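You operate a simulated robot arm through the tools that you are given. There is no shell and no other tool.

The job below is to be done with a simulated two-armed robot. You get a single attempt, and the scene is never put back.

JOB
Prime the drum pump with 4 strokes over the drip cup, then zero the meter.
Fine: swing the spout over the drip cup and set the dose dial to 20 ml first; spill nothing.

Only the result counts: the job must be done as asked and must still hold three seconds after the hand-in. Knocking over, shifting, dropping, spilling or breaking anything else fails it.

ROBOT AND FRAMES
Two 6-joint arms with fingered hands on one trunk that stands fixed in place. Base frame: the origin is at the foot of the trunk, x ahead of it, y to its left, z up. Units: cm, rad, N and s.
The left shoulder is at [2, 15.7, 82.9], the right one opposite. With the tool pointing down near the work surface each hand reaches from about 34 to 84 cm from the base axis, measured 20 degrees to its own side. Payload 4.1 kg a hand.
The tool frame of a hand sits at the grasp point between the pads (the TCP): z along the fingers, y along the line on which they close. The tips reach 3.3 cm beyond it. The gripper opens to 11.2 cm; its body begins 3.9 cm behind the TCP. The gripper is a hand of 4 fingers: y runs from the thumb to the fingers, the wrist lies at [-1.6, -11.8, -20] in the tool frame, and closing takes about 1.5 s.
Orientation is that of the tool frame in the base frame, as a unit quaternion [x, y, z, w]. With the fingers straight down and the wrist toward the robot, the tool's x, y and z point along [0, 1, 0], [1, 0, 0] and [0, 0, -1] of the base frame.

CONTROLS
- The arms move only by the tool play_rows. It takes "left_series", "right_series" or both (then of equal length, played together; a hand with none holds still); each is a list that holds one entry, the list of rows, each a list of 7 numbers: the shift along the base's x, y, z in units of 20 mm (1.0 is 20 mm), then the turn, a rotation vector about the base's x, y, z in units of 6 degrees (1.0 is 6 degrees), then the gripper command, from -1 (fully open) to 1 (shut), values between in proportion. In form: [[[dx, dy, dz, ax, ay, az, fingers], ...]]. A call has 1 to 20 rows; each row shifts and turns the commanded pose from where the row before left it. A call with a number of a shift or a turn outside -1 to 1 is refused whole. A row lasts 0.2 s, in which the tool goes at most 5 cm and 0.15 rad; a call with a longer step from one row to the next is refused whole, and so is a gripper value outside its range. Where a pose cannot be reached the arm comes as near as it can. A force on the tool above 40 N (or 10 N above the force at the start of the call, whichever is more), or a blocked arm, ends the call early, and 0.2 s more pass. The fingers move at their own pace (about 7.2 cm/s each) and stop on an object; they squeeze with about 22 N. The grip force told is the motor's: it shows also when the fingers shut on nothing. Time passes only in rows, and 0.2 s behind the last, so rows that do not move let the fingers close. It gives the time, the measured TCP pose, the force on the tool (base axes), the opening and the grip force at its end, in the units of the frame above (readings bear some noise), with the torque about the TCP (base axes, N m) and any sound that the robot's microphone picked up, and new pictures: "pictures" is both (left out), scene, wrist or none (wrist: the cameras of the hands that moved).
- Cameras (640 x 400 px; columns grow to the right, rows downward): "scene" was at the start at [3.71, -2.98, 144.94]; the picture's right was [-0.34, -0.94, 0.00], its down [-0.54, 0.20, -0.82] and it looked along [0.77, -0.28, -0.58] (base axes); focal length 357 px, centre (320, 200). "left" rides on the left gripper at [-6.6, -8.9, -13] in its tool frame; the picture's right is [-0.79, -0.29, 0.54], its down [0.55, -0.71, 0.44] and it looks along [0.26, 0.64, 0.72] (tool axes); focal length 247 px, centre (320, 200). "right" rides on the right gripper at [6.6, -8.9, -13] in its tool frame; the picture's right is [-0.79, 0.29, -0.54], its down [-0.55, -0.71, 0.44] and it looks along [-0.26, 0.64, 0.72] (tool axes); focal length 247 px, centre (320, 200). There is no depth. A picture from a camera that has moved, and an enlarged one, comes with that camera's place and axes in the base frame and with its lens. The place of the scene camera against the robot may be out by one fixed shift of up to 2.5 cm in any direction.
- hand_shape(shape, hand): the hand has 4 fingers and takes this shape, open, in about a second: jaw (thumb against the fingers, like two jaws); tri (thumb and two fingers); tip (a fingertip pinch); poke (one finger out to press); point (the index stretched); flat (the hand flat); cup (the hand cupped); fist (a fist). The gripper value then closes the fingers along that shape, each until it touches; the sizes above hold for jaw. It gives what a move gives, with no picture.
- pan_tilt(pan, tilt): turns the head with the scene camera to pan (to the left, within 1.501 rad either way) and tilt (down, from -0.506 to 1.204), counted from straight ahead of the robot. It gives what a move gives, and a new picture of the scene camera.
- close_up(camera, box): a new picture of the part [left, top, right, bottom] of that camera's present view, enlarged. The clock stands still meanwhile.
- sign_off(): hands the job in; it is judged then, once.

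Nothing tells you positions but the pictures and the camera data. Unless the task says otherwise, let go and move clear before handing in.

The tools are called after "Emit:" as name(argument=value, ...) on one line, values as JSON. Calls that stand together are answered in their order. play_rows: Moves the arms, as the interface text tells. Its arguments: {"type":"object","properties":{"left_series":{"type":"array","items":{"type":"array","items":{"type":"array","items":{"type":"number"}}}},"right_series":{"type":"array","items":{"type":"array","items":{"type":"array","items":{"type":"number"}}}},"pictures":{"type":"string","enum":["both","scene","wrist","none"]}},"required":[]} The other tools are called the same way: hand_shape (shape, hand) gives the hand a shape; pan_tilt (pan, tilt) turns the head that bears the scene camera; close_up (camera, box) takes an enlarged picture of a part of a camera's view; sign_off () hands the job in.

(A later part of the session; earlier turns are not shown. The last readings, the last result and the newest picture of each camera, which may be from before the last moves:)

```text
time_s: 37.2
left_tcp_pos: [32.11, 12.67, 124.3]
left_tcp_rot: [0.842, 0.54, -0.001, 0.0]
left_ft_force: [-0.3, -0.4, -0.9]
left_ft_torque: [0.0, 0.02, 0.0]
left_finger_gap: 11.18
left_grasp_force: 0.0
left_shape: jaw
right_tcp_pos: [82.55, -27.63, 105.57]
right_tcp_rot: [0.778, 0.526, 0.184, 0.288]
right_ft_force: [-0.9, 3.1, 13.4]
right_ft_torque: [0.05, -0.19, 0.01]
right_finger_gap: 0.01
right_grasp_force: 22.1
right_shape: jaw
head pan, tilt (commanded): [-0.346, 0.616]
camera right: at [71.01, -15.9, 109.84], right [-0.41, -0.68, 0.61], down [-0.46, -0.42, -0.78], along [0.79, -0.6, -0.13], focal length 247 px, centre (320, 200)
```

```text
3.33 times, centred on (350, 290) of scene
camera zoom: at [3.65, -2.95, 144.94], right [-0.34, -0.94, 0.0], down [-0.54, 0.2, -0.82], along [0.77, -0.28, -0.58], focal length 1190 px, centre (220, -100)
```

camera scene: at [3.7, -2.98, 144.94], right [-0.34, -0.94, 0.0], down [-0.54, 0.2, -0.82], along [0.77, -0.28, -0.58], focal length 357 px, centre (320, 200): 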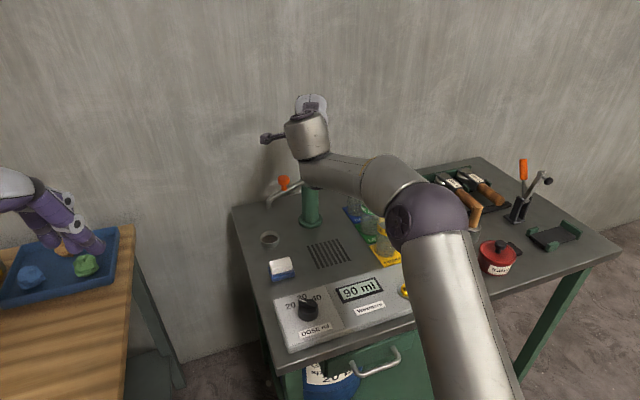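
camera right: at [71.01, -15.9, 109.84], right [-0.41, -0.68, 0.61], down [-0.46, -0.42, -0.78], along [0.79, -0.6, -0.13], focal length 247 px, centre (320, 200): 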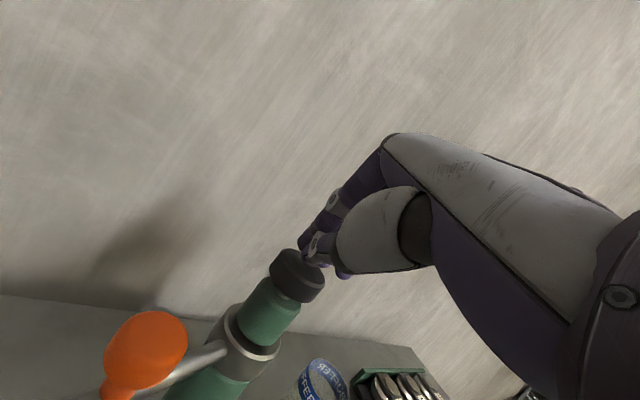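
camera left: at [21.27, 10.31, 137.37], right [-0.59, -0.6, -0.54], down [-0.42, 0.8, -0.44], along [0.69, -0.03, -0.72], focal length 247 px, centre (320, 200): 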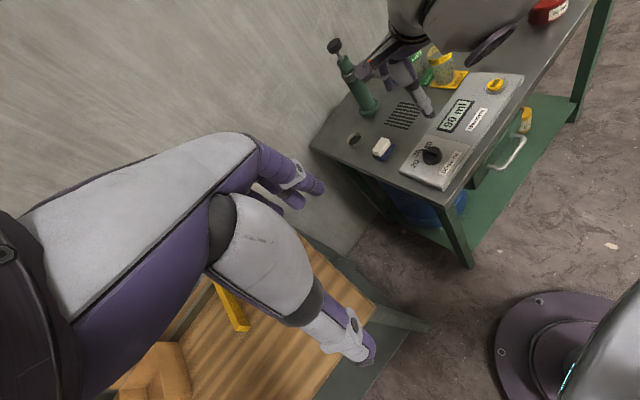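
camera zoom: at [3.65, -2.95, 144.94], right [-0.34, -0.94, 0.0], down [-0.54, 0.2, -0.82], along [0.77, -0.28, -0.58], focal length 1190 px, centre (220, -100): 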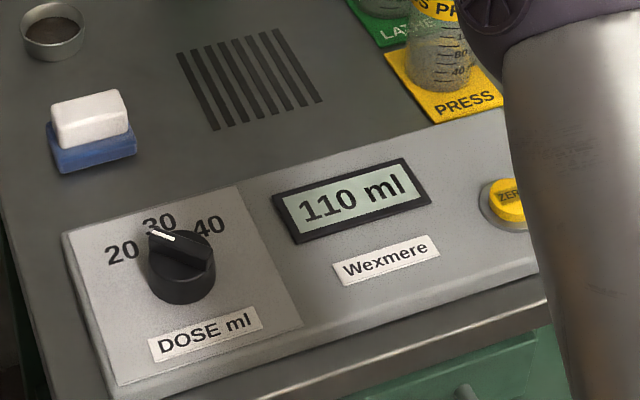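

Full stroke: the meter reads 110 ml (20 ml delivered), and the knob bottomed at a TCP height of 105.6. I'll lift clear and confirm the knob springs back.

Emit:
play_rows(right_series=[[[0, 0, 0.4, 0, 0, 0, 1], [0, 0, 0.5, 0, 0, 0, 1], [0, 0, 0.5, 0, 0, 0, 1], [0, 0, 0.5, 0, 0, 0, 1], [0, 0, 0.6, 0, 0, 0, 1], [0, 0, 0, 0, 0, 0, 1], [0, 0, 0, 0, 0, 0, 1]]], pictures="both")

Emit:
close_up(camera="left", box=[300, 0, 450, 130])

Emit:
close_up(camera="scene", box=[230, 160, 310, 260])

```text
time_s: 38.8
left_tcp_pos: [32.13, 12.51, 124.38]
left_tcp_rot: [0.841, 0.541, -0.001, 0.0]
left_ft_force: [0.3, -0.6, -0.2]
left_ft_torque: [0.0, 0.01, 0.0]
left_finger_gap: 11.14
left_grasp_force: 0.2
left_shape: jaw
right_tcp_pos: [82.46, -27.77, 110.53]
right_tcp_rot: [0.779, 0.527, 0.184, 0.287]
right_ft_force: [-0.1, -1.2, 0.7]
right_ft_torque: [0.02, 0.01, 0.0]
right_finger_gap: 0.0
right_grasp_force: 21.9
right_shape: jaw
head pan, tilt (commanded): [-0.346, 0.616]
camera scene: at [3.71, -2.99, 144.94], right [-0.34, -0.94, 0.0], down [-0.54, 0.2, -0.82], along [0.77, -0.28, -0.58], focal length 357 px, centre (320, 200)
camera right: at [71.12, -15.91, 114.78], right [-0.41, -0.68, 0.61], down [-0.46, -0.42, -0.78], along [0.79, -0.6, -0.14], focal length 247 px, centre (320, 200)
```

scene: 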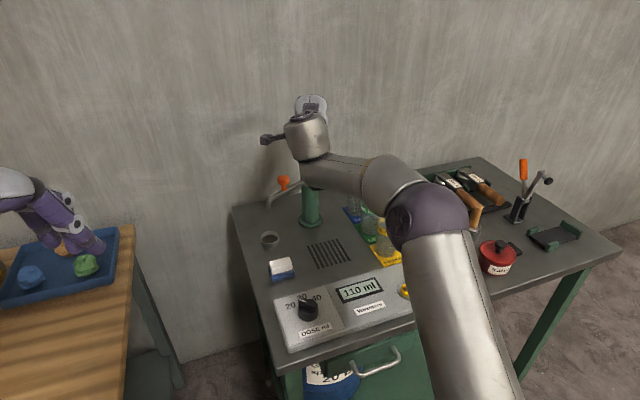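
right: 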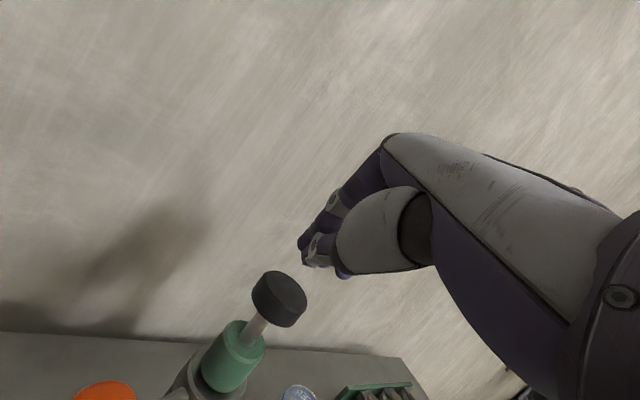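

```text
3.08 times, centred on (375, 65) of left
camera zoom: at [21.31, 10.33, 137.37], right [-0.59, -0.6, -0.54], down [-0.42, 0.8, -0.44], along [0.69, -0.03, -0.72], focal length 760 px, centre (151, 615)
```

zoom: 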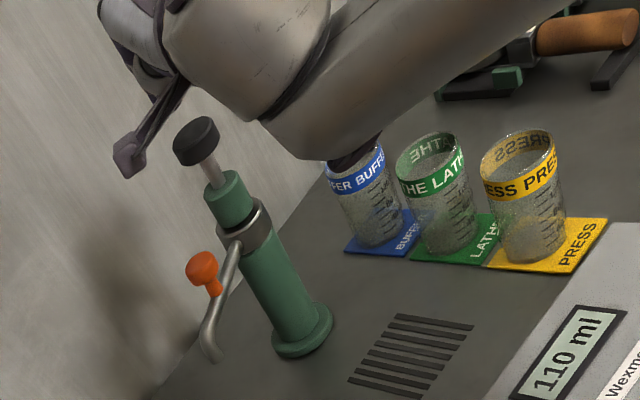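

```text
4.00 times, centred on (270, 210) of scene
camera zoom: at [3.71, -2.99, 144.94], right [-0.34, -0.94, 0.0], down [-0.54, 0.2, -0.82], along [0.77, -0.28, -0.58], focal length 1428 px, centre (520, 160)
```

zoom: 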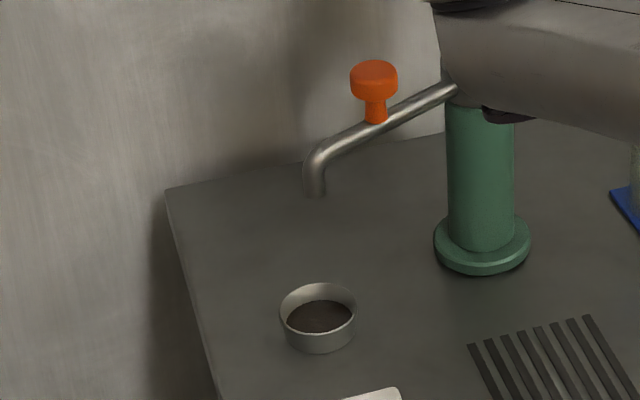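

The knob sprang back, the cup shows liquid and the bench is dry. Stroke 2 will be the same motion down and back up, then I'll check the meter for 130.

Emit:
play_rows(right_series=[[[0, 0, -0.5, 0, 0, 0, 1], [0, 0, -0.5, 0, 0, 0, 1], [0, 0, -0.4, 0, 0, 0, 1], [0, 0, -0.3, 0, 0, 0, 1], [0, 0, -0.3, 0, 0, 0, 1], [0, 0, -0.2, 0, 0, 0, 1], [0, 0, -0.2, 0, 0, 0, 1], [0, 0, -0.2, 0, 0, 0, 1], [0, 0, 0, 0, 0, 0, 1], [0, 0, 0, 0, 0, 0, 1], [0, 0, 0.4, 0, 0, 0, 1], [0, 0, 0.5, 0, 0, 0, 1], [0, 0, 0.5, 0, 0, 0, 1], [0, 0, 0.6, 0, 0, 0, 1], [0, 0, 0.6, 0, 0, 0, 1], [0, 0, 0, 0, 0, 0, 1], [0, 0, 0, 0, 0, 0, 1]]], pictures="both")

Emit:
close_up(camera="left", box=[300, 0, 450, 130])

Emit:
close_up(camera="scene", box=[230, 160, 310, 260])

```text
time_s: 42.4
left_tcp_pos: [32.16, 12.65, 124.32]
left_tcp_rot: [0.841, 0.541, -0.001, 0.0]
left_ft_force: [0.5, 0.7, 0.4]
left_ft_torque: [0.02, 0.01, -0.02]
left_finger_gap: 11.15
left_grasp_force: 0.1
left_shape: jaw
right_tcp_pos: [82.56, -27.64, 110.5]
right_tcp_rot: [0.779, 0.527, 0.184, 0.287]
right_ft_force: [0.0, 0.2, 0.6]
right_ft_torque: [-0.01, 0.01, -0.02]
right_finger_gap: 0.01
right_grasp_force: 22.2
right_shape: jaw
head pan, tilt (commanded): [-0.346, 0.616]
camera scene: at [3.71, -2.99, 144.94], right [-0.34, -0.94, 0.0], down [-0.54, 0.2, -0.82], along [0.77, -0.28, -0.58], focal length 357 px, centre (320, 200)
camera right: at [71.14, -15.82, 114.81], right [-0.41, -0.68, 0.61], down [-0.46, -0.42, -0.78], along [0.79, -0.6, -0.14], focal length 247 px, centre (320, 200)
```

scene: 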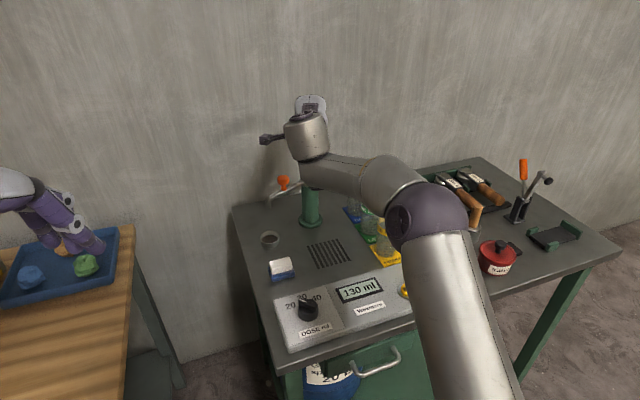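
right: 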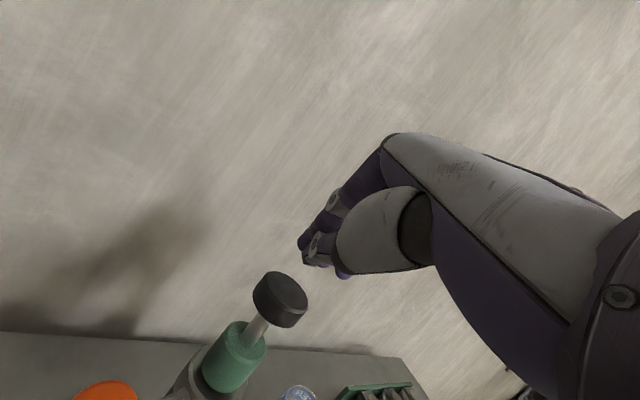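

```text
3.08 times, centred on (375, 65) of left
camera zoom: at [21.31, 10.33, 137.37], right [-0.59, -0.6, -0.54], down [-0.42, 0.8, -0.44], along [0.69, -0.03, -0.72], focal length 760 px, centre (151, 615)
```

zoom: 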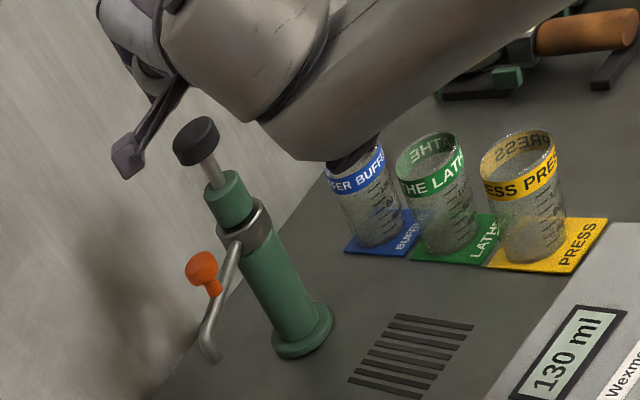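

```text
4.00 times, centred on (270, 210) of scene
camera zoom: at [3.71, -2.99, 144.94], right [-0.34, -0.94, 0.0], down [-0.54, 0.2, -0.82], along [0.77, -0.28, -0.58], focal length 1428 px, centre (520, 160)
```

zoom: 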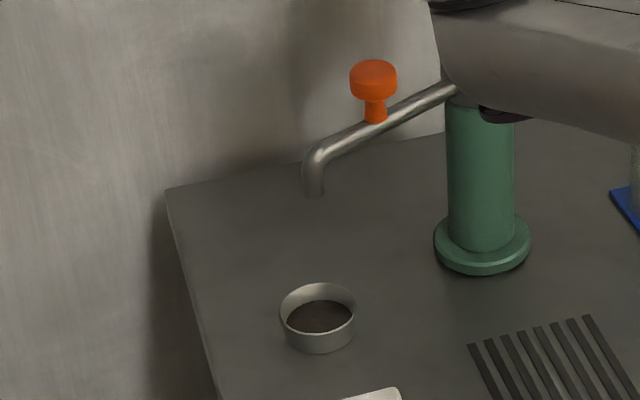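

The meter reads 130 ml after stroke 2, the spout hasn't moved, and the bench is dry. Now stroke 3.

Emit:
play_rows(right_series=[[[0, 0, -0.5, 0, 0, 0, 1], [0, 0, -0.5, 0, 0, 0, 1], [0, 0, -0.4, 0, 0, 0, 1], [0, 0, -0.3, 0, 0, 0, 1], [0, 0, -0.3, 0, 0, 0, 1], [0, 0, -0.2, 0, 0, 0, 1], [0, 0, -0.2, 0, 0, 0, 1], [0, 0, -0.2, 0, 0, 0, 1], [0, 0, 0, 0, 0, 0, 1], [0, 0, 0, 0, 0, 0, 1], [0, 0, 0.4, 0, 0, 0, 1], [0, 0, 0.5, 0, 0, 0, 1], [0, 0, 0.5, 0, 0, 0, 1], [0, 0, 0.6, 0, 0, 0, 1], [0, 0, 0.6, 0, 0, 0, 1], [0, 0, 0, 0, 0, 0, 1], [0, 0, 0, 0, 0, 0, 1]]], pictures="scene")

Emit:
close_up(camera="left", box=[300, 0, 450, 130])

Emit:
close_up(camera="scene", box=[230, 160, 310, 260])

```text
time_s: 46.0
left_tcp_pos: [32.02, 12.65, 124.35]
left_tcp_rot: [0.842, 0.54, 0.001, 0.0]
left_ft_force: [-0.2, -0.2, -0.1]
left_ft_torque: [0.0, -0.02, 0.01]
left_finger_gap: 11.16
left_grasp_force: 0.2
left_shape: jaw
right_tcp_pos: [82.75, -27.75, 110.5]
right_tcp_rot: [0.778, 0.527, 0.184, 0.287]
right_ft_force: [-0.2, -0.1, 0.2]
right_ft_torque: [-0.02, -0.04, -0.01]
right_finger_gap: 0.02
right_grasp_force: 21.7
right_shape: jaw
head pan, tilt (commanded): [-0.346, 0.616]
camera scene: at [3.71, -2.99, 144.94], right [-0.34, -0.94, 0.0], down [-0.54, 0.2, -0.82], along [0.77, -0.28, -0.58], focal length 357 px, centre (320, 200)
```

scene: 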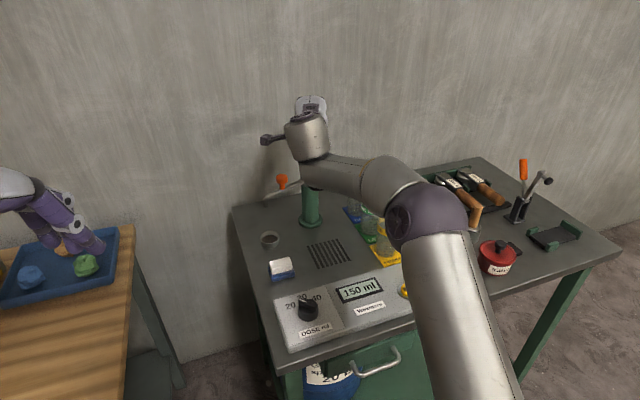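

```text
3.08 times, centred on (375, 65) of left
camera zoom: at [21.31, 10.33, 137.37], right [-0.59, -0.6, -0.54], down [-0.42, 0.8, -0.44], along [0.69, -0.03, -0.72], focal length 760 px, centre (151, 615)
```

zoom: 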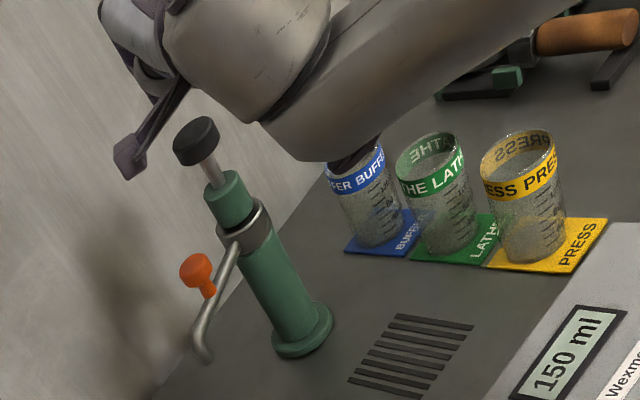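

```text
4.00 times, centred on (270, 210) of scene
camera zoom: at [3.71, -2.99, 144.94], right [-0.34, -0.94, 0.0], down [-0.54, 0.2, -0.82], along [0.77, -0.28, -0.58], focal length 1428 px, centre (520, 160)
```

zoom: 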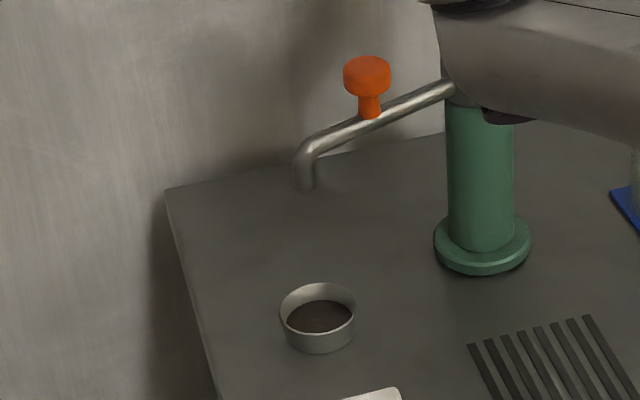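

The meter reads 150 ml after stroke 3, but the spout has crept about 3° past where it was, so the margin over the cup rim is smaller. Before the last stroke I'll nudge it back, first moving the hand over to the far side of the orange peg.

Emit:
play_rows(right_series=[[[0, 0.9, 0, 0, 0, 0, 1], [0, 0.9, 0, 0, 0, 0, 1], [0, 0.9, 0, 0, 0, 0, 1], [0, 0.9, -0.4, 0, 0, 0, 1], [0, 0.9, -0.6, 0, 0, 0, 1], [0, 0.9, -0.6, 0, 0, 0, 1], [0, 0.3, 0, 0, 0, 0, 1], [0, 0, 0, 0, 0, 0, 1]]], pictures="both")

Emit:
close_up(camera="scene", box=[230, 100, 350, 250])

Emit:
close_up(camera="left", box=[300, 0, 450, 130])

Emit:
close_up(camera="right", box=[0, 150, 400, 400])

```text
time_s: 47.8
left_tcp_pos: [32.08, 12.6, 124.35]
left_tcp_rot: [0.841, 0.54, 0.0, 0.0]
left_ft_force: [-0.1, 0.1, 0.1]
left_ft_torque: [0.01, 0.03, -0.03]
left_finger_gap: 11.15
left_grasp_force: 0.0
left_shape: jaw
right_tcp_pos: [82.77, -16.37, 107.3]
right_tcp_rot: [0.779, 0.527, 0.184, 0.287]
right_ft_force: [0.6, -0.4, 0.3]
right_ft_torque: [0.01, -0.01, -0.03]
right_finger_gap: 0.0
right_grasp_force: 22.1
right_shape: jaw
head pan, tilt (commanded): [-0.346, 0.616]
camera scene: at [3.71, -2.99, 144.94], right [-0.34, -0.94, 0.0], down [-0.54, 0.2, -0.82], along [0.77, -0.28, -0.58], focal length 357 px, centre (320, 200)
camera right: at [71.29, -4.47, 111.56], right [-0.41, -0.68, 0.61], down [-0.46, -0.42, -0.78], along [0.79, -0.6, -0.14], focal length 247 px, centre (320, 200)
```

scene: 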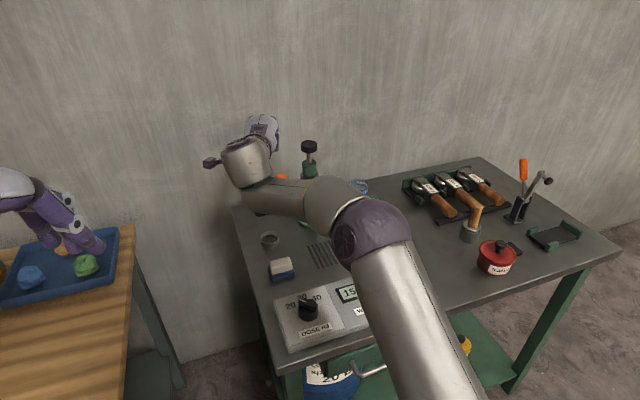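
right: 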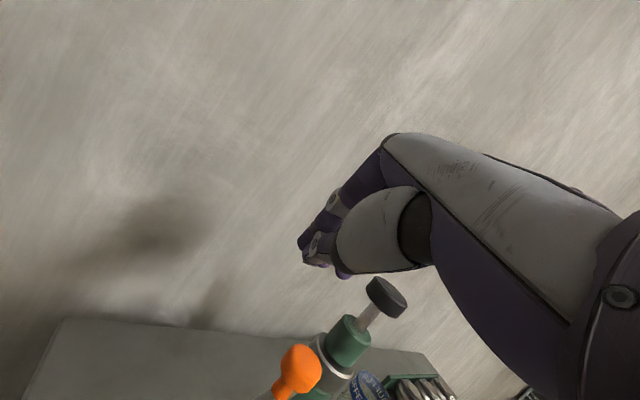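

```text
2.67 times, centred on (290, 175) of scene
camera zoom: at [3.71, -2.99, 144.94], right [-0.34, -0.94, 0.0], down [-0.54, 0.2, -0.82], along [0.77, -0.28, -0.58], focal length 952 px, centre (400, 267)
```

zoom: 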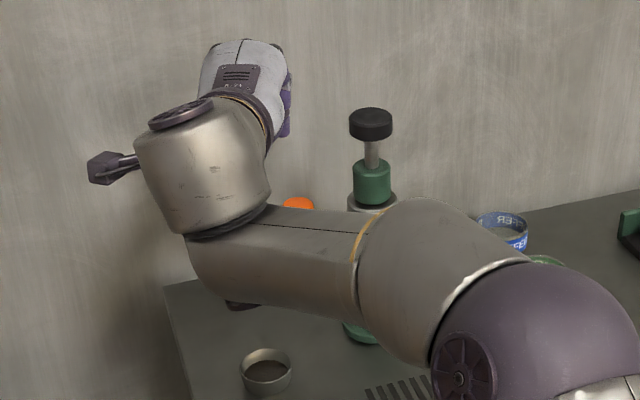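

```text
3.08 times, centred on (375, 65) of left
camera zoom: at [21.3, 10.33, 137.37], right [-0.59, -0.6, -0.54], down [-0.42, 0.8, -0.44], along [0.69, -0.03, -0.72], focal length 760 px, centre (151, 615)
```

zoom: 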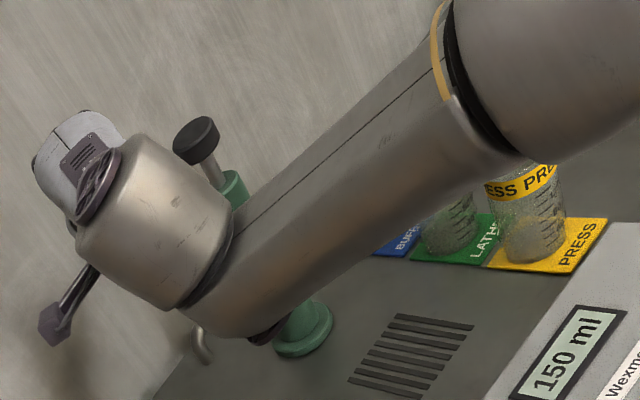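

```text
1.60 times, centred on (200, 275) of right
camera zoom: at [71.29, -4.47, 111.56], right [-0.41, -0.68, 0.61], down [-0.46, -0.42, -0.78], along [0.79, -0.6, -0.14], focal length 395 px, centre (512, 80)
```

zoom: 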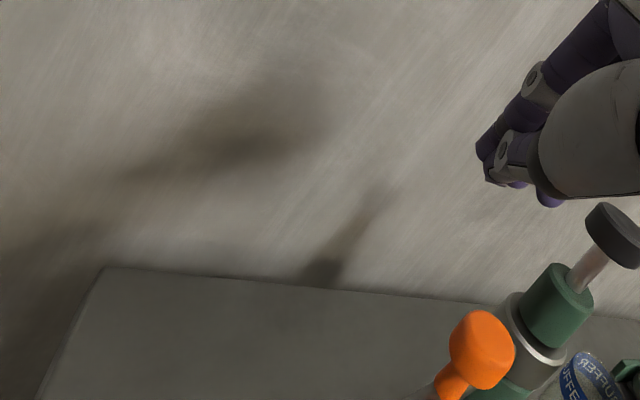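

The peg is at (80.6,-19.9), and the hand is up beyond it on its left-far side with clear space below. I'll lower the hand behind the peg.

Emit:
play_rows(right_series=[[[0, 0, -0.7, 0, 0, 0, 1], [0, 0, -0.7, 0, 0, 0, 1], [0, 0, -0.7, 0, 0, 0, 1], [0, 0, -0.7, 0, 0, 0, 1], [0, 0, -0.6, 0, 0, 0, 1], [0, 0, 0, 0, 0, 0, 1]]], pictures="both")

Emit:
close_up(camera="right", box=[150, 150, 450, 400])

Emit:
close_up(camera="scene", box=[230, 120, 350, 260])

```text
time_s: 49.2
left_tcp_pos: [32.02, 12.64, 124.38]
left_tcp_rot: [0.842, 0.54, 0.0, 0.0]
left_ft_force: [0.0, 0.4, 0.2]
left_ft_torque: [0.0, 0.0, 0.01]
left_finger_gap: 11.15
left_grasp_force: 0.1
left_shape: jaw
right_tcp_pos: [82.69, -16.46, 100.32]
right_tcp_rot: [0.778, 0.527, 0.185, 0.287]
right_ft_force: [0.3, 0.3, -0.2]
right_ft_torque: [0.01, 0.02, -0.04]
right_finger_gap: 0.0
right_grasp_force: 22.5
right_shape: jaw
head pan, tilt (commanded): [-0.346, 0.616]
camera scene: at [3.71, -2.98, 144.94], right [-0.34, -0.94, 0.0], down [-0.54, 0.2, -0.82], along [0.77, -0.28, -0.58], focal length 357 px, centre (320, 200)
camera right: at [71.16, -4.64, 104.61], right [-0.41, -0.68, 0.61], down [-0.46, -0.42, -0.78], along [0.79, -0.6, -0.14], focal length 247 px, centre (320, 200)
```

scene: 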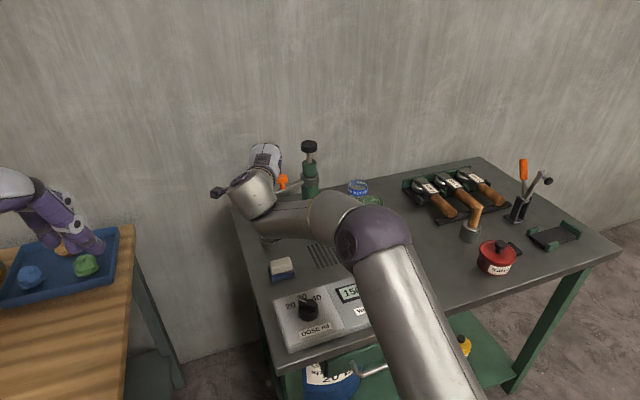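
right: 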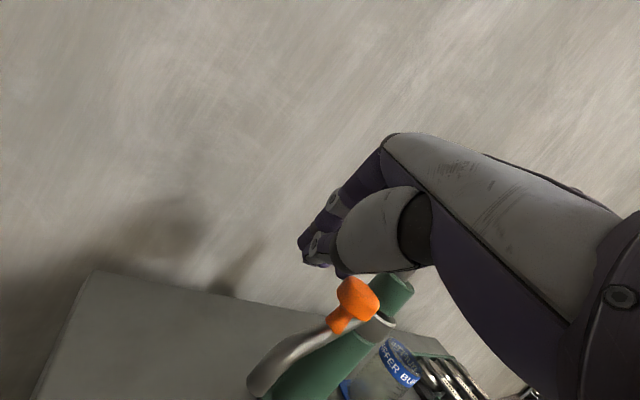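

```text
1.60 times, centred on (300, 275) of right
camera zoom: at [71.16, -4.64, 104.61], right [-0.41, -0.68, 0.61], down [-0.46, -0.42, -0.78], along [0.79, -0.6, -0.14], focal length 395 px, centre (352, 80)
```

zoom: 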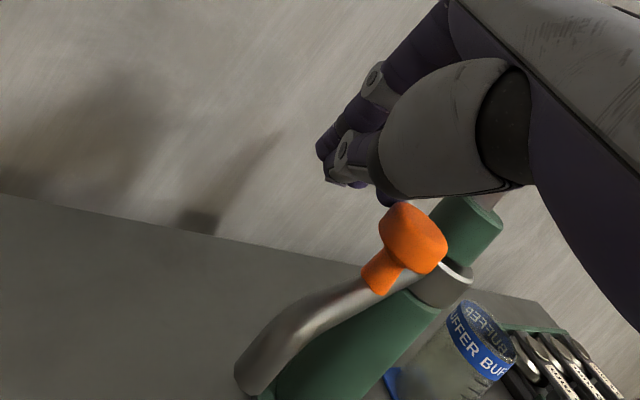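

```text
2.86 times, centred on (290, 190) of scene
camera zoom: at [3.71, -2.98, 144.94], right [-0.34, -0.94, 0.0], down [-0.54, 0.2, -0.82], along [0.77, -0.28, -0.58], focal length 1020 px, centre (406, 229)
```

zoom: 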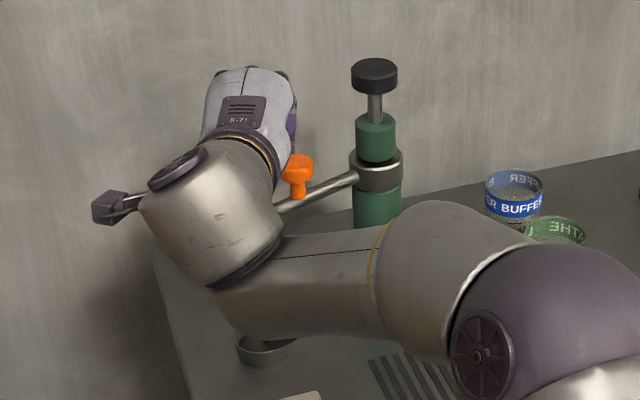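

The hand is just behind the peg without touching it. I'll move in toward the peg about 1.2 cm and check for contact.

Emit:
play_rows(right_series=[[[-0.2, -0.2, 0, 0, 0, 0, 1], [-0.2, -0.2, 0, 0, 0, 0, 1], [-0.2, -0.2, 0, 0, 0, 0, 1], [0, 0, 0, 0, 0, 0, 1]]], pictures="wrist")

Emit:
close_up(camera="right", box=[150, 150, 450, 400])

Emit:
close_up(camera="scene", box=[230, 120, 350, 260])

```text
time_s: 50.2
left_tcp_pos: [32.02, 12.66, 124.31]
left_tcp_rot: [0.842, 0.54, 0.0, 0.0]
left_ft_force: [-0.4, -0.1, -0.6]
left_ft_torque: [0.0, 0.0, 0.01]
left_finger_gap: 11.15
left_grasp_force: 0.1
left_shape: jaw
right_tcp_pos: [81.3, -17.63, 100.53]
right_tcp_rot: [0.778, 0.527, 0.184, 0.287]
right_ft_force: [-1.0, 1.7, -0.5]
right_ft_torque: [-0.01, -0.01, 0.03]
right_finger_gap: 0.0
right_grasp_force: 22.1
right_shape: jaw
head pan, tilt (commanded): [-0.346, 0.616]
camera right: at [69.91, -5.75, 104.74], right [-0.41, -0.68, 0.61], down [-0.46, -0.42, -0.78], along [0.79, -0.6, -0.14], focal length 247 px, centre (320, 200)
```

right: 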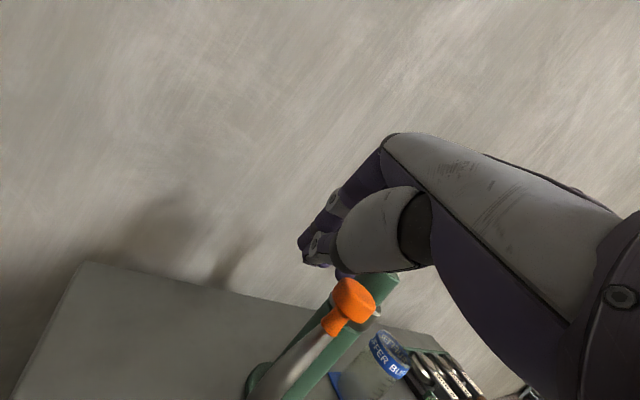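

```text
1.60 times, centred on (300, 275) of right
camera zoom: at [69.91, -5.75, 104.74], right [-0.41, -0.68, 0.61], down [-0.46, -0.42, -0.78], along [0.79, -0.6, -0.14], focal length 395 px, centre (352, 80)
```

zoom: 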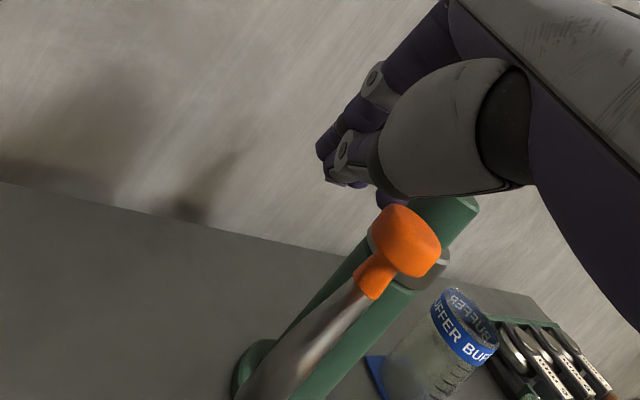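

```text
2.86 times, centred on (290, 190) of scene
camera zoom: at [3.71, -2.98, 144.94], right [-0.34, -0.94, 0.0], down [-0.54, 0.2, -0.82], along [0.77, -0.28, -0.58], focal length 1020 px, centre (406, 229)
```

zoom: 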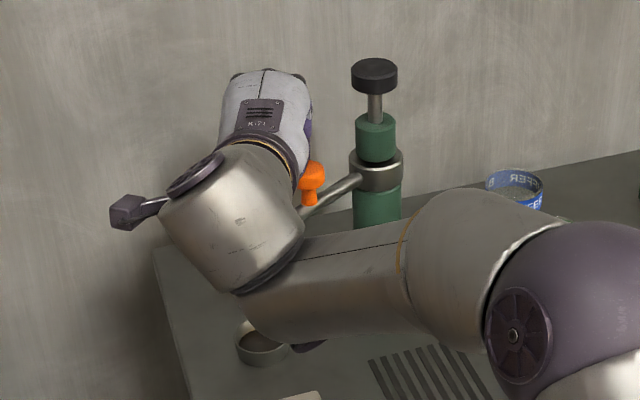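

The peg moved back about 8–9°. I'll back the hand off the way it came, lift it clear, and measure the outlet against the cup again.

Emit:
play_rows(right_series=[[[0.25, 0.25, 0, 0, 0, 0, 1], [0.25, 0.25, 0, 0, 0, 0, 1], [0.2, 0.2, 0.3, 0, 0, 0, 1], [0, 0, 0.8, 0, 0, 0, 1], [0, 0, 0.9, 0, 0, 0, 1], [0, 0, 0.9, 0, 0, 0, 1], [0, -0.3, 0.9, 0, 0, 0, 1], [0, -0.9, 0.9, 0, 0, 0, 1], [0, -0.9, 0.3, 0, 0, 0, 1], [0, -0.9, 0, 0, 0, 0, 1], [0, -0.9, 0, 0, 0, 0, 1], [0, -0.9, 0, 0, 0, 0, 1], [0, -0.6, 0, 0, 0, 0, 1], [0, 0, 0, 0, 0, 0, 1]]], pictures="both")

Emit:
close_up(camera="scene", box=[230, 160, 310, 260])

Emit:
close_up(camera="left", box=[300, 0, 450, 130])

Emit:
close_up(camera="left", box=[310, 70, 430, 170])

```text
time_s: 53.2
left_tcp_pos: [32.1, 12.55, 124.36]
left_tcp_rot: [0.842, 0.54, 0.0, 0.001]
left_ft_force: [-0.2, -0.8, 0.4]
left_ft_torque: [0.0, 0.02, 0.02]
left_finger_gap: 11.15
left_grasp_force: 0.0
left_shape: jaw
right_tcp_pos: [82.97, -26.97, 110.53]
right_tcp_rot: [0.778, 0.527, 0.185, 0.287]
right_ft_force: [-0.3, -0.4, 0.8]
right_ft_torque: [0.01, -0.01, 0.01]
right_finger_gap: 0.0
right_grasp_force: 21.9
right_shape: jaw
head pan, tilt (commanded): [-0.346, 0.616]
camera scene: at [3.71, -2.98, 144.94], right [-0.34, -0.94, 0.0], down [-0.54, 0.2, -0.82], along [0.77, -0.28, -0.58], focal length 357 px, centre (320, 200)
camera right: at [71.48, -15.1, 114.73], right [-0.41, -0.68, 0.61], down [-0.46, -0.42, -0.78], along [0.79, -0.6, -0.14], focal length 247 px, centre (320, 200)
```

scene: 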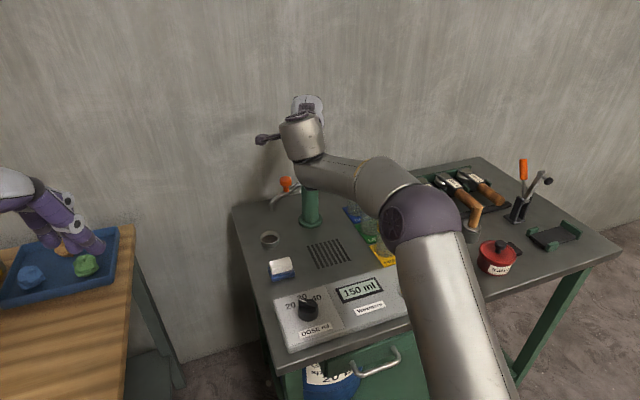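
right: 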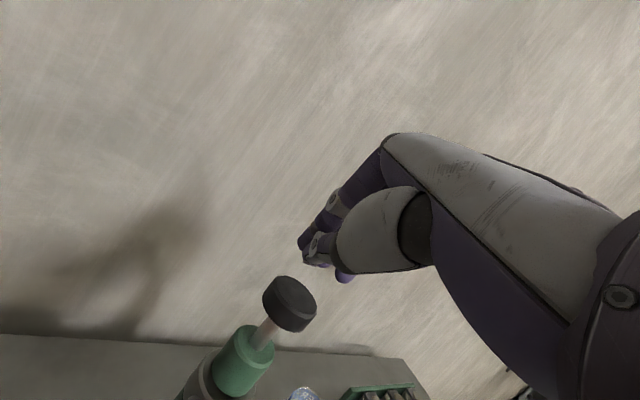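

```text
4.00 times, centred on (270, 210) of scene
camera zoom: at [3.71, -2.98, 144.94], right [-0.34, -0.94, 0.0], down [-0.54, 0.2, -0.82], along [0.77, -0.28, -0.58], focal length 1428 px, centre (520, 160)
```

zoom: 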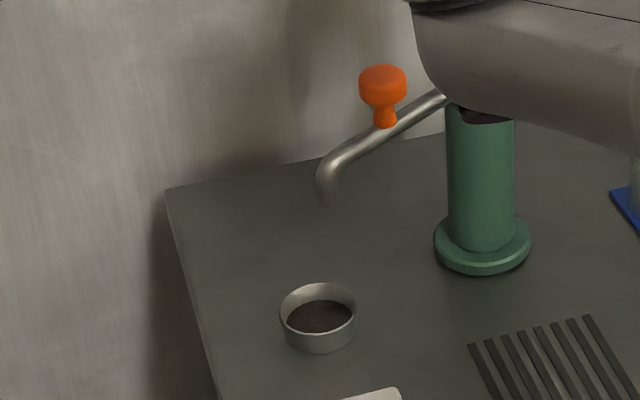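

```text
3.08 times, centred on (375, 65) of left
camera zoom: at [21.3, 10.33, 137.37], right [-0.59, -0.6, -0.54], down [-0.42, 0.8, -0.44], along [0.69, -0.03, -0.72], focal length 760 px, centre (151, 615)
```

zoom: 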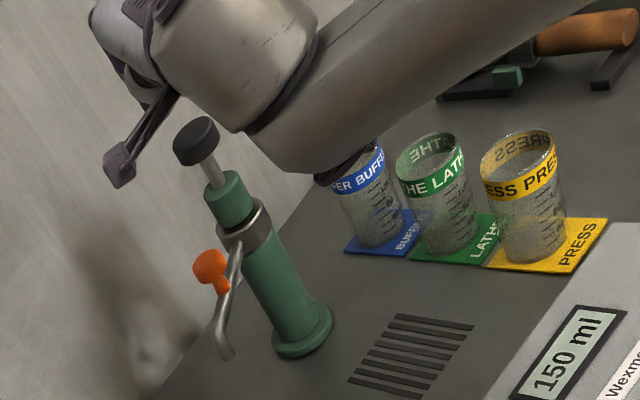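

```text
4.00 times, centred on (370, 120) of left
camera zoom: at [21.3, 10.33, 137.37], right [-0.59, -0.6, -0.54], down [-0.42, 0.8, -0.44], along [0.69, -0.03, -0.72], focal length 988 px, centre (120, 520)
```

zoom: 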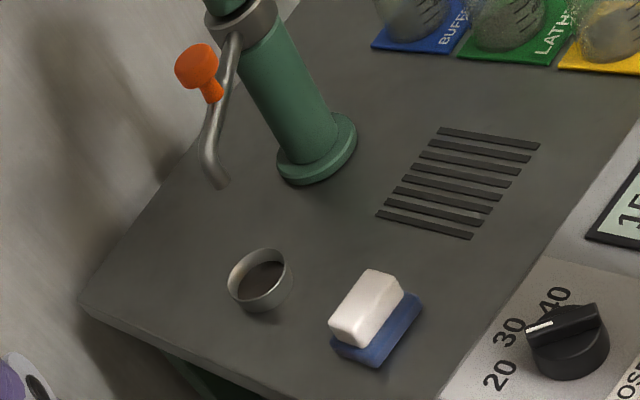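

The spout is now roughly over the cup again, but my two views differ mostly in depth, so I want a side view. I'll bring the left hand's camera forward, high above the bench's left side, to look across at the outlet and cup.

Emit:
play_rows(left_series=[[[0.92, -0.19, -0.3, 0, 0, -0.444, -1], [0.92, -0.19, -0.3, 0, 0, -0.444, -1], [0.92, -0.19, -0.4, 0, 0, -0.444, -1], [0.92, -0.19, -0.5, 0, 0, -0.444, -1], [0.92, -0.19, -0.6, 0, 0, -0.444, -1], [0.92, -0.19, -0.6, 0, 0, -0.444, -1], [0.92, -0.19, -0.6, 0, 0, -0.444, -1], [0.92, -0.19, -0.6, 0, 0, -0.444, -1], [0.92, -0.19, -0.6, 0, 0, -0.444, -1], [0.92, -0.19, -0.6, 0, 0, -0.444, -1], [0.92, -0.19, -0.6, 0, 0, -0.444, -1], [0.92, -0.19, -0.6, 0, 0, -0.444, -1], [0.92, -0.19, -0.6, 0, 0, -0.444, -1], [0.92, -0.19, -0.6, 0, 0, -0.444, -1], [0.92, -0.19, -0.6, 0, 0, -0.444, -1], [0.8, -0.1, -0.6, 0, 0, -0.444, -1], [0, 0, 0, 0, 0, 0, -1]]], pictures="both")

```text
time_s: 56.8
left_tcp_pos: [61.22, 6.63, 107.0]
left_tcp_rot: [0.98, 0.197, 0.0, 0.0]
left_ft_force: [-0.7, 0.0, 0.0]
left_ft_torque: [0.01, -0.04, 0.01]
left_finger_gap: 11.17
left_grasp_force: 0.0
left_shape: jaw
right_tcp_pos: [82.9, -26.91, 110.56]
right_tcp_rot: [0.779, 0.526, 0.184, 0.287]
right_ft_force: [0.0, 0.5, 0.3]
right_ft_torque: [-0.01, -0.04, 0.0]
right_finger_gap: 0.0
right_grasp_force: 21.9
right_shape: jaw
head pan, tilt (commanded): [-0.346, 0.616]
camera scene: at [3.7, -2.98, 144.94], right [-0.34, -0.94, 0.0], down [-0.54, 0.2, -0.82], along [0.77, -0.28, -0.58], focal length 357 px, centre (320, 200)
camera left: at [51.75, 12.29, 120.03], right [-0.84, -0.04, -0.54], down [0.23, 0.87, -0.44], along [0.49, -0.49, -0.72], focal length 247 px, centre (320, 200)
```

scene: 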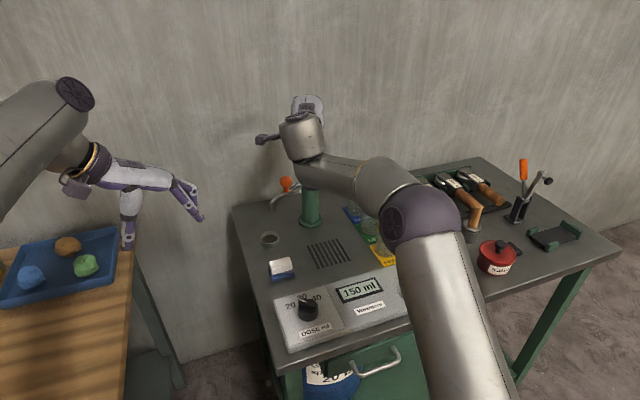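
left: 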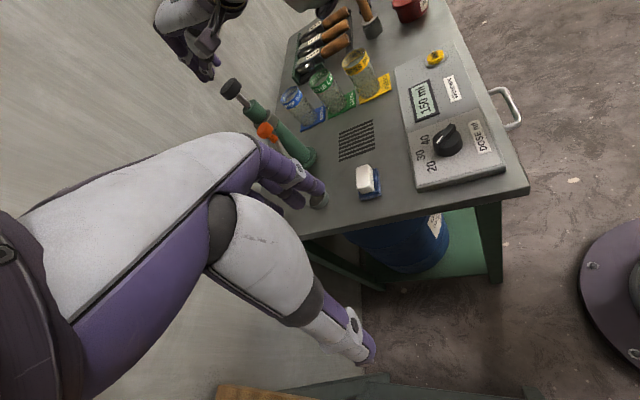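

The left hand's own fingertips hide the cup from this angle. I'll curl its fingers into a fist and yaw it slightly to clear the view.

Emit:
hand_shape(hand="left", shape="fist")

Emit:
play_rows(left_series=[[[0.3, 0, -0.3, 0, 0, 0.7, 1], [0.3, 0, -0.3, 0, 0, 0.7, 1], [0.3, 0, -0.3, 0, 0, 0.7, 1], [0, 0, 0, 0, 0, 0, 1], [0, 0, 0, 0, 0, 0, 1], [0, 0, 0, 0, 0, 0, 1], [0, 0, 0, 0, 0, 0, 1]]], pictures="wrist")

```text
time_s: 57.7
left_tcp_pos: [61.25, 6.69, 107.04]
left_tcp_rot: [0.98, 0.198, 0.0, 0.001]
left_ft_force: [-0.5, 0.9, 0.7]
left_ft_torque: [0.0, -0.03, -0.02]
left_finger_gap: 0.01
left_grasp_force: 0.1
left_shape: fist
right_tcp_pos: [82.92, -26.94, 110.53]
right_tcp_rot: [0.778, 0.527, 0.184, 0.287]
right_ft_force: [-0.5, -0.2, 0.0]
right_ft_torque: [-0.03, 0.01, -0.01]
right_finger_gap: 0.0
right_grasp_force: 22.3
right_shape: jaw
head pan, tilt (commanded): [-0.346, 0.616]
```

```text
time_s: 59.3
left_tcp_pos: [62.93, 6.58, 105.25]
left_tcp_rot: [0.953, 0.303, 0.0, 0.0]
left_ft_force: [0.7, 0.2, 0.4]
left_ft_torque: [-0.01, 0.02, -0.02]
left_finger_gap: 0.0
left_grasp_force: 0.1
left_shape: fist
right_tcp_pos: [82.93, -27.03, 110.46]
right_tcp_rot: [0.778, 0.527, 0.184, 0.288]
right_ft_force: [0.6, 0.2, -0.2]
right_ft_torque: [-0.01, 0.02, 0.01]
right_finger_gap: 0.02
right_grasp_force: 22.1
right_shape: jaw
head pan, tilt (commanded): [-0.346, 0.616]
camera left: at [52.52, 10.03, 118.25], right [-0.81, -0.23, -0.54], down [0.04, 0.9, -0.44], along [0.58, -0.37, -0.72], focal length 247 px, centre (320, 200)
```

left: 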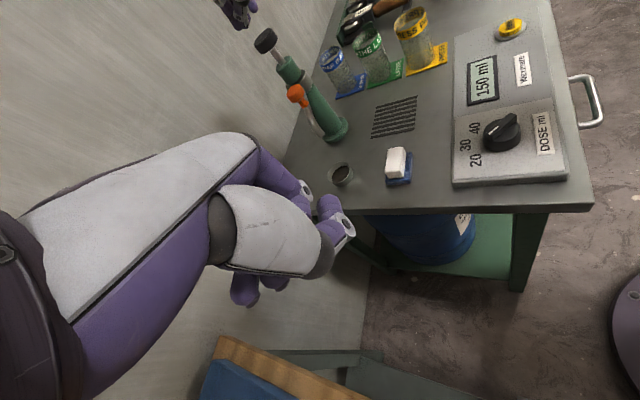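

Emit:
close_up(camera="left", box=[260, 20, 400, 200])

Emit:
close_up(camera="left", box=[270, 80, 390, 200])

```text
2.22 times, centred on (330, 110) of left
camera zoom: at [52.52, 10.03, 118.25], right [-0.81, -0.23, -0.54], down [0.04, 0.9, -0.44], along [0.58, -0.37, -0.72], focal length 549 px, centre (298, 400)
```

zoom: 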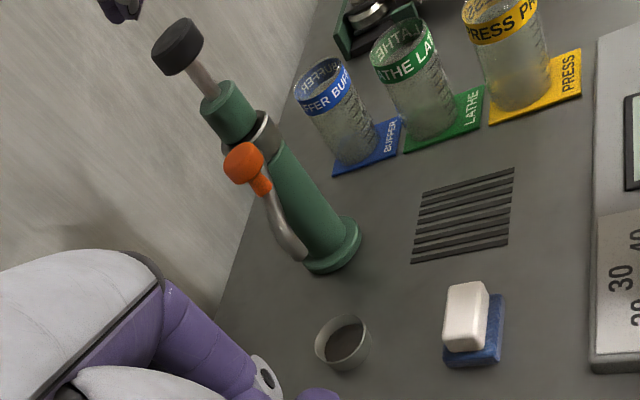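

```text
3.33 times, centred on (330, 140) of left
camera zoom: at [52.52, 10.03, 118.25], right [-0.81, -0.23, -0.54], down [0.04, 0.9, -0.44], along [0.58, -0.37, -0.72], focal length 823 px, centre (287, 400)
```

zoom: 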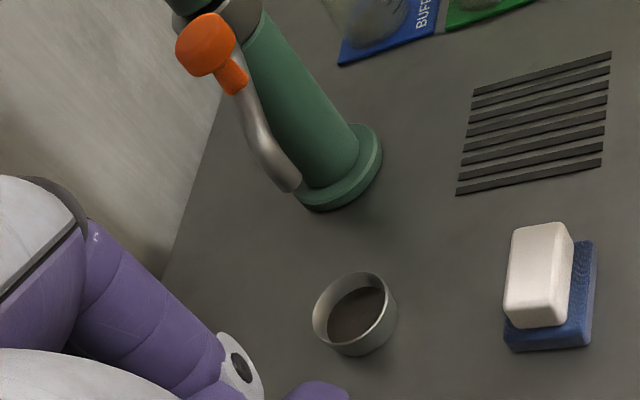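

The side view and the scene view together show the outlet is now about 1.8 cm short of the cup centre along its arc, so stroke 3's position was actually nearly ideal and my correction overshot. I'll bring the right hand back to the robot side of the peg to push it forward about 7°.

Emit:
play_rows(right_series=[[[-0.79, 0.083, 0, 0.096, 0.236, 0, 1], [-0.79, 0.083, 0, 0.096, 0.236, 0, 1], [-0.79, 0.083, 0, 0.096, 0.236, 0, 1], [-0.79, 0.083, 0, 0.096, 0.236, 0, 1], [-0.79, 0.083, 0, 0.096, 0.236, 0, 1], [-0.79, 0.083, 0, 0.096, 0.236, 0, 1], [0, 0, -0.8, 0, 0, 0, 1], [0, 0, -0.8, 0, 0, 0, 1], [0, 0, -0.8, 0, 0, 0, 1], [0, 0, -0.8, 0, 0, 0, 1], [0, 0, -0.8, 0, 0, 0, 1], [0, 0, -0.8, 0, 0, 0, 1], [0, 0, -0.8, 0, 0, 0, 1], [0, 0, 0, 0, 0, 0, 1]]], pictures="both")

Emit:
close_up(camera="left", box=[270, 80, 390, 200])

Emit:
close_up(camera="right", box=[0, 150, 400, 400])

```text
time_s: 62.3
left_tcp_pos: [62.86, 6.68, 105.3]
left_tcp_rot: [0.953, 0.304, 0.0, -0.001]
left_ft_force: [0.2, 0.9, 0.2]
left_ft_torque: [0.04, 0.0, 0.0]
left_finger_gap: 0.0
left_grasp_force: 0.0
left_shape: fist
right_tcp_pos: [73.23, -26.08, 99.38]
right_tcp_rot: [0.799, 0.54, 0.142, 0.224]
right_ft_force: [-0.3, -0.4, 0.1]
right_ft_torque: [0.01, 0.02, -0.01]
right_finger_gap: 0.0
right_grasp_force: 22.0
right_shape: jaw
head pan, tilt (commanded): [-0.346, 0.616]
camera scene: at [3.71, -2.98, 144.94], right [-0.34, -0.94, 0.0], down [-0.54, 0.2, -0.82], along [0.77, -0.28, -0.58], focal length 357 px, centre (320, 200)
camera right: at [62.59, -14.56, 105.91], right [-0.32, -0.71, 0.62], down [-0.57, -0.38, -0.73], along [0.76, -0.59, -0.29], focal length 247 px, centre (320, 200)
```

scene: 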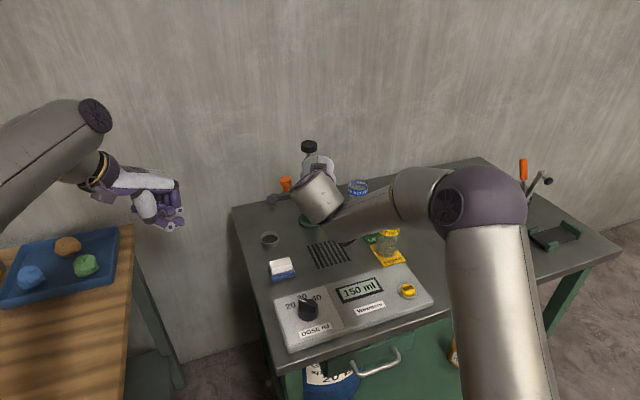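
right: 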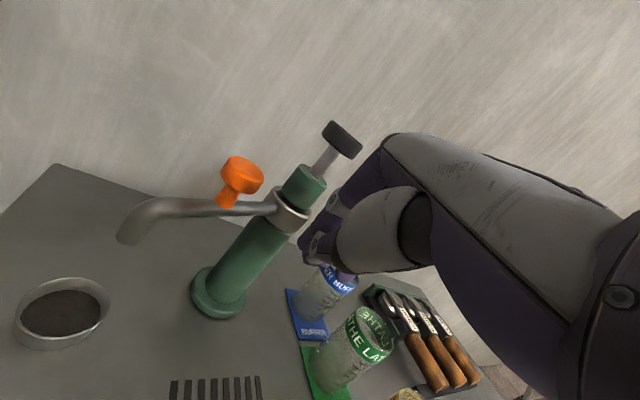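

```text
3.33 times, centred on (330, 140) of left
camera zoom: at [52.52, 10.03, 118.25], right [-0.81, -0.23, -0.54], down [0.04, 0.9, -0.44], along [0.58, -0.37, -0.72], focal length 823 px, centre (287, 400)
```

zoom: 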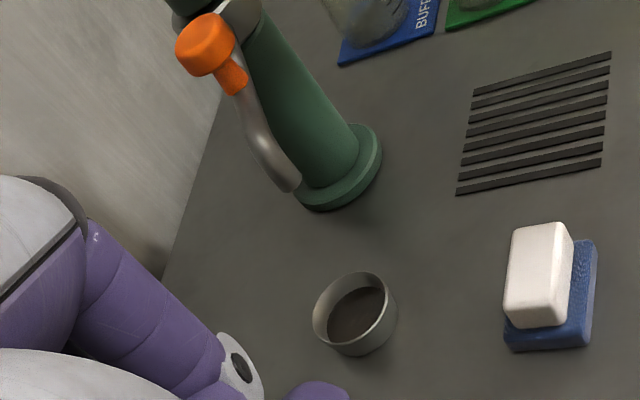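

```text
1.60 times, centred on (200, 275) of right
camera zoom: at [62.59, -14.56, 105.91], right [-0.32, -0.71, 0.62], down [-0.57, -0.38, -0.73], along [0.76, -0.59, -0.29], focal length 395 px, centre (512, 80)
```

zoom: 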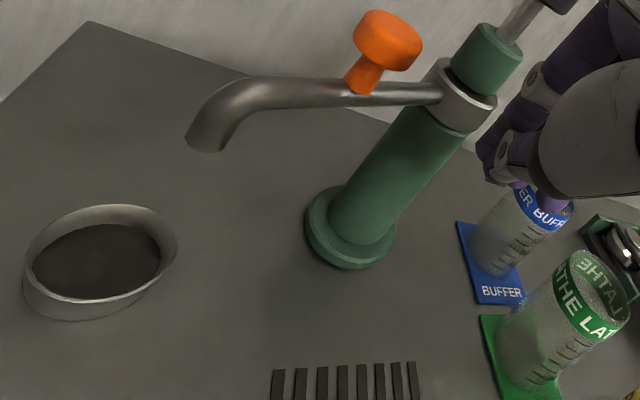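

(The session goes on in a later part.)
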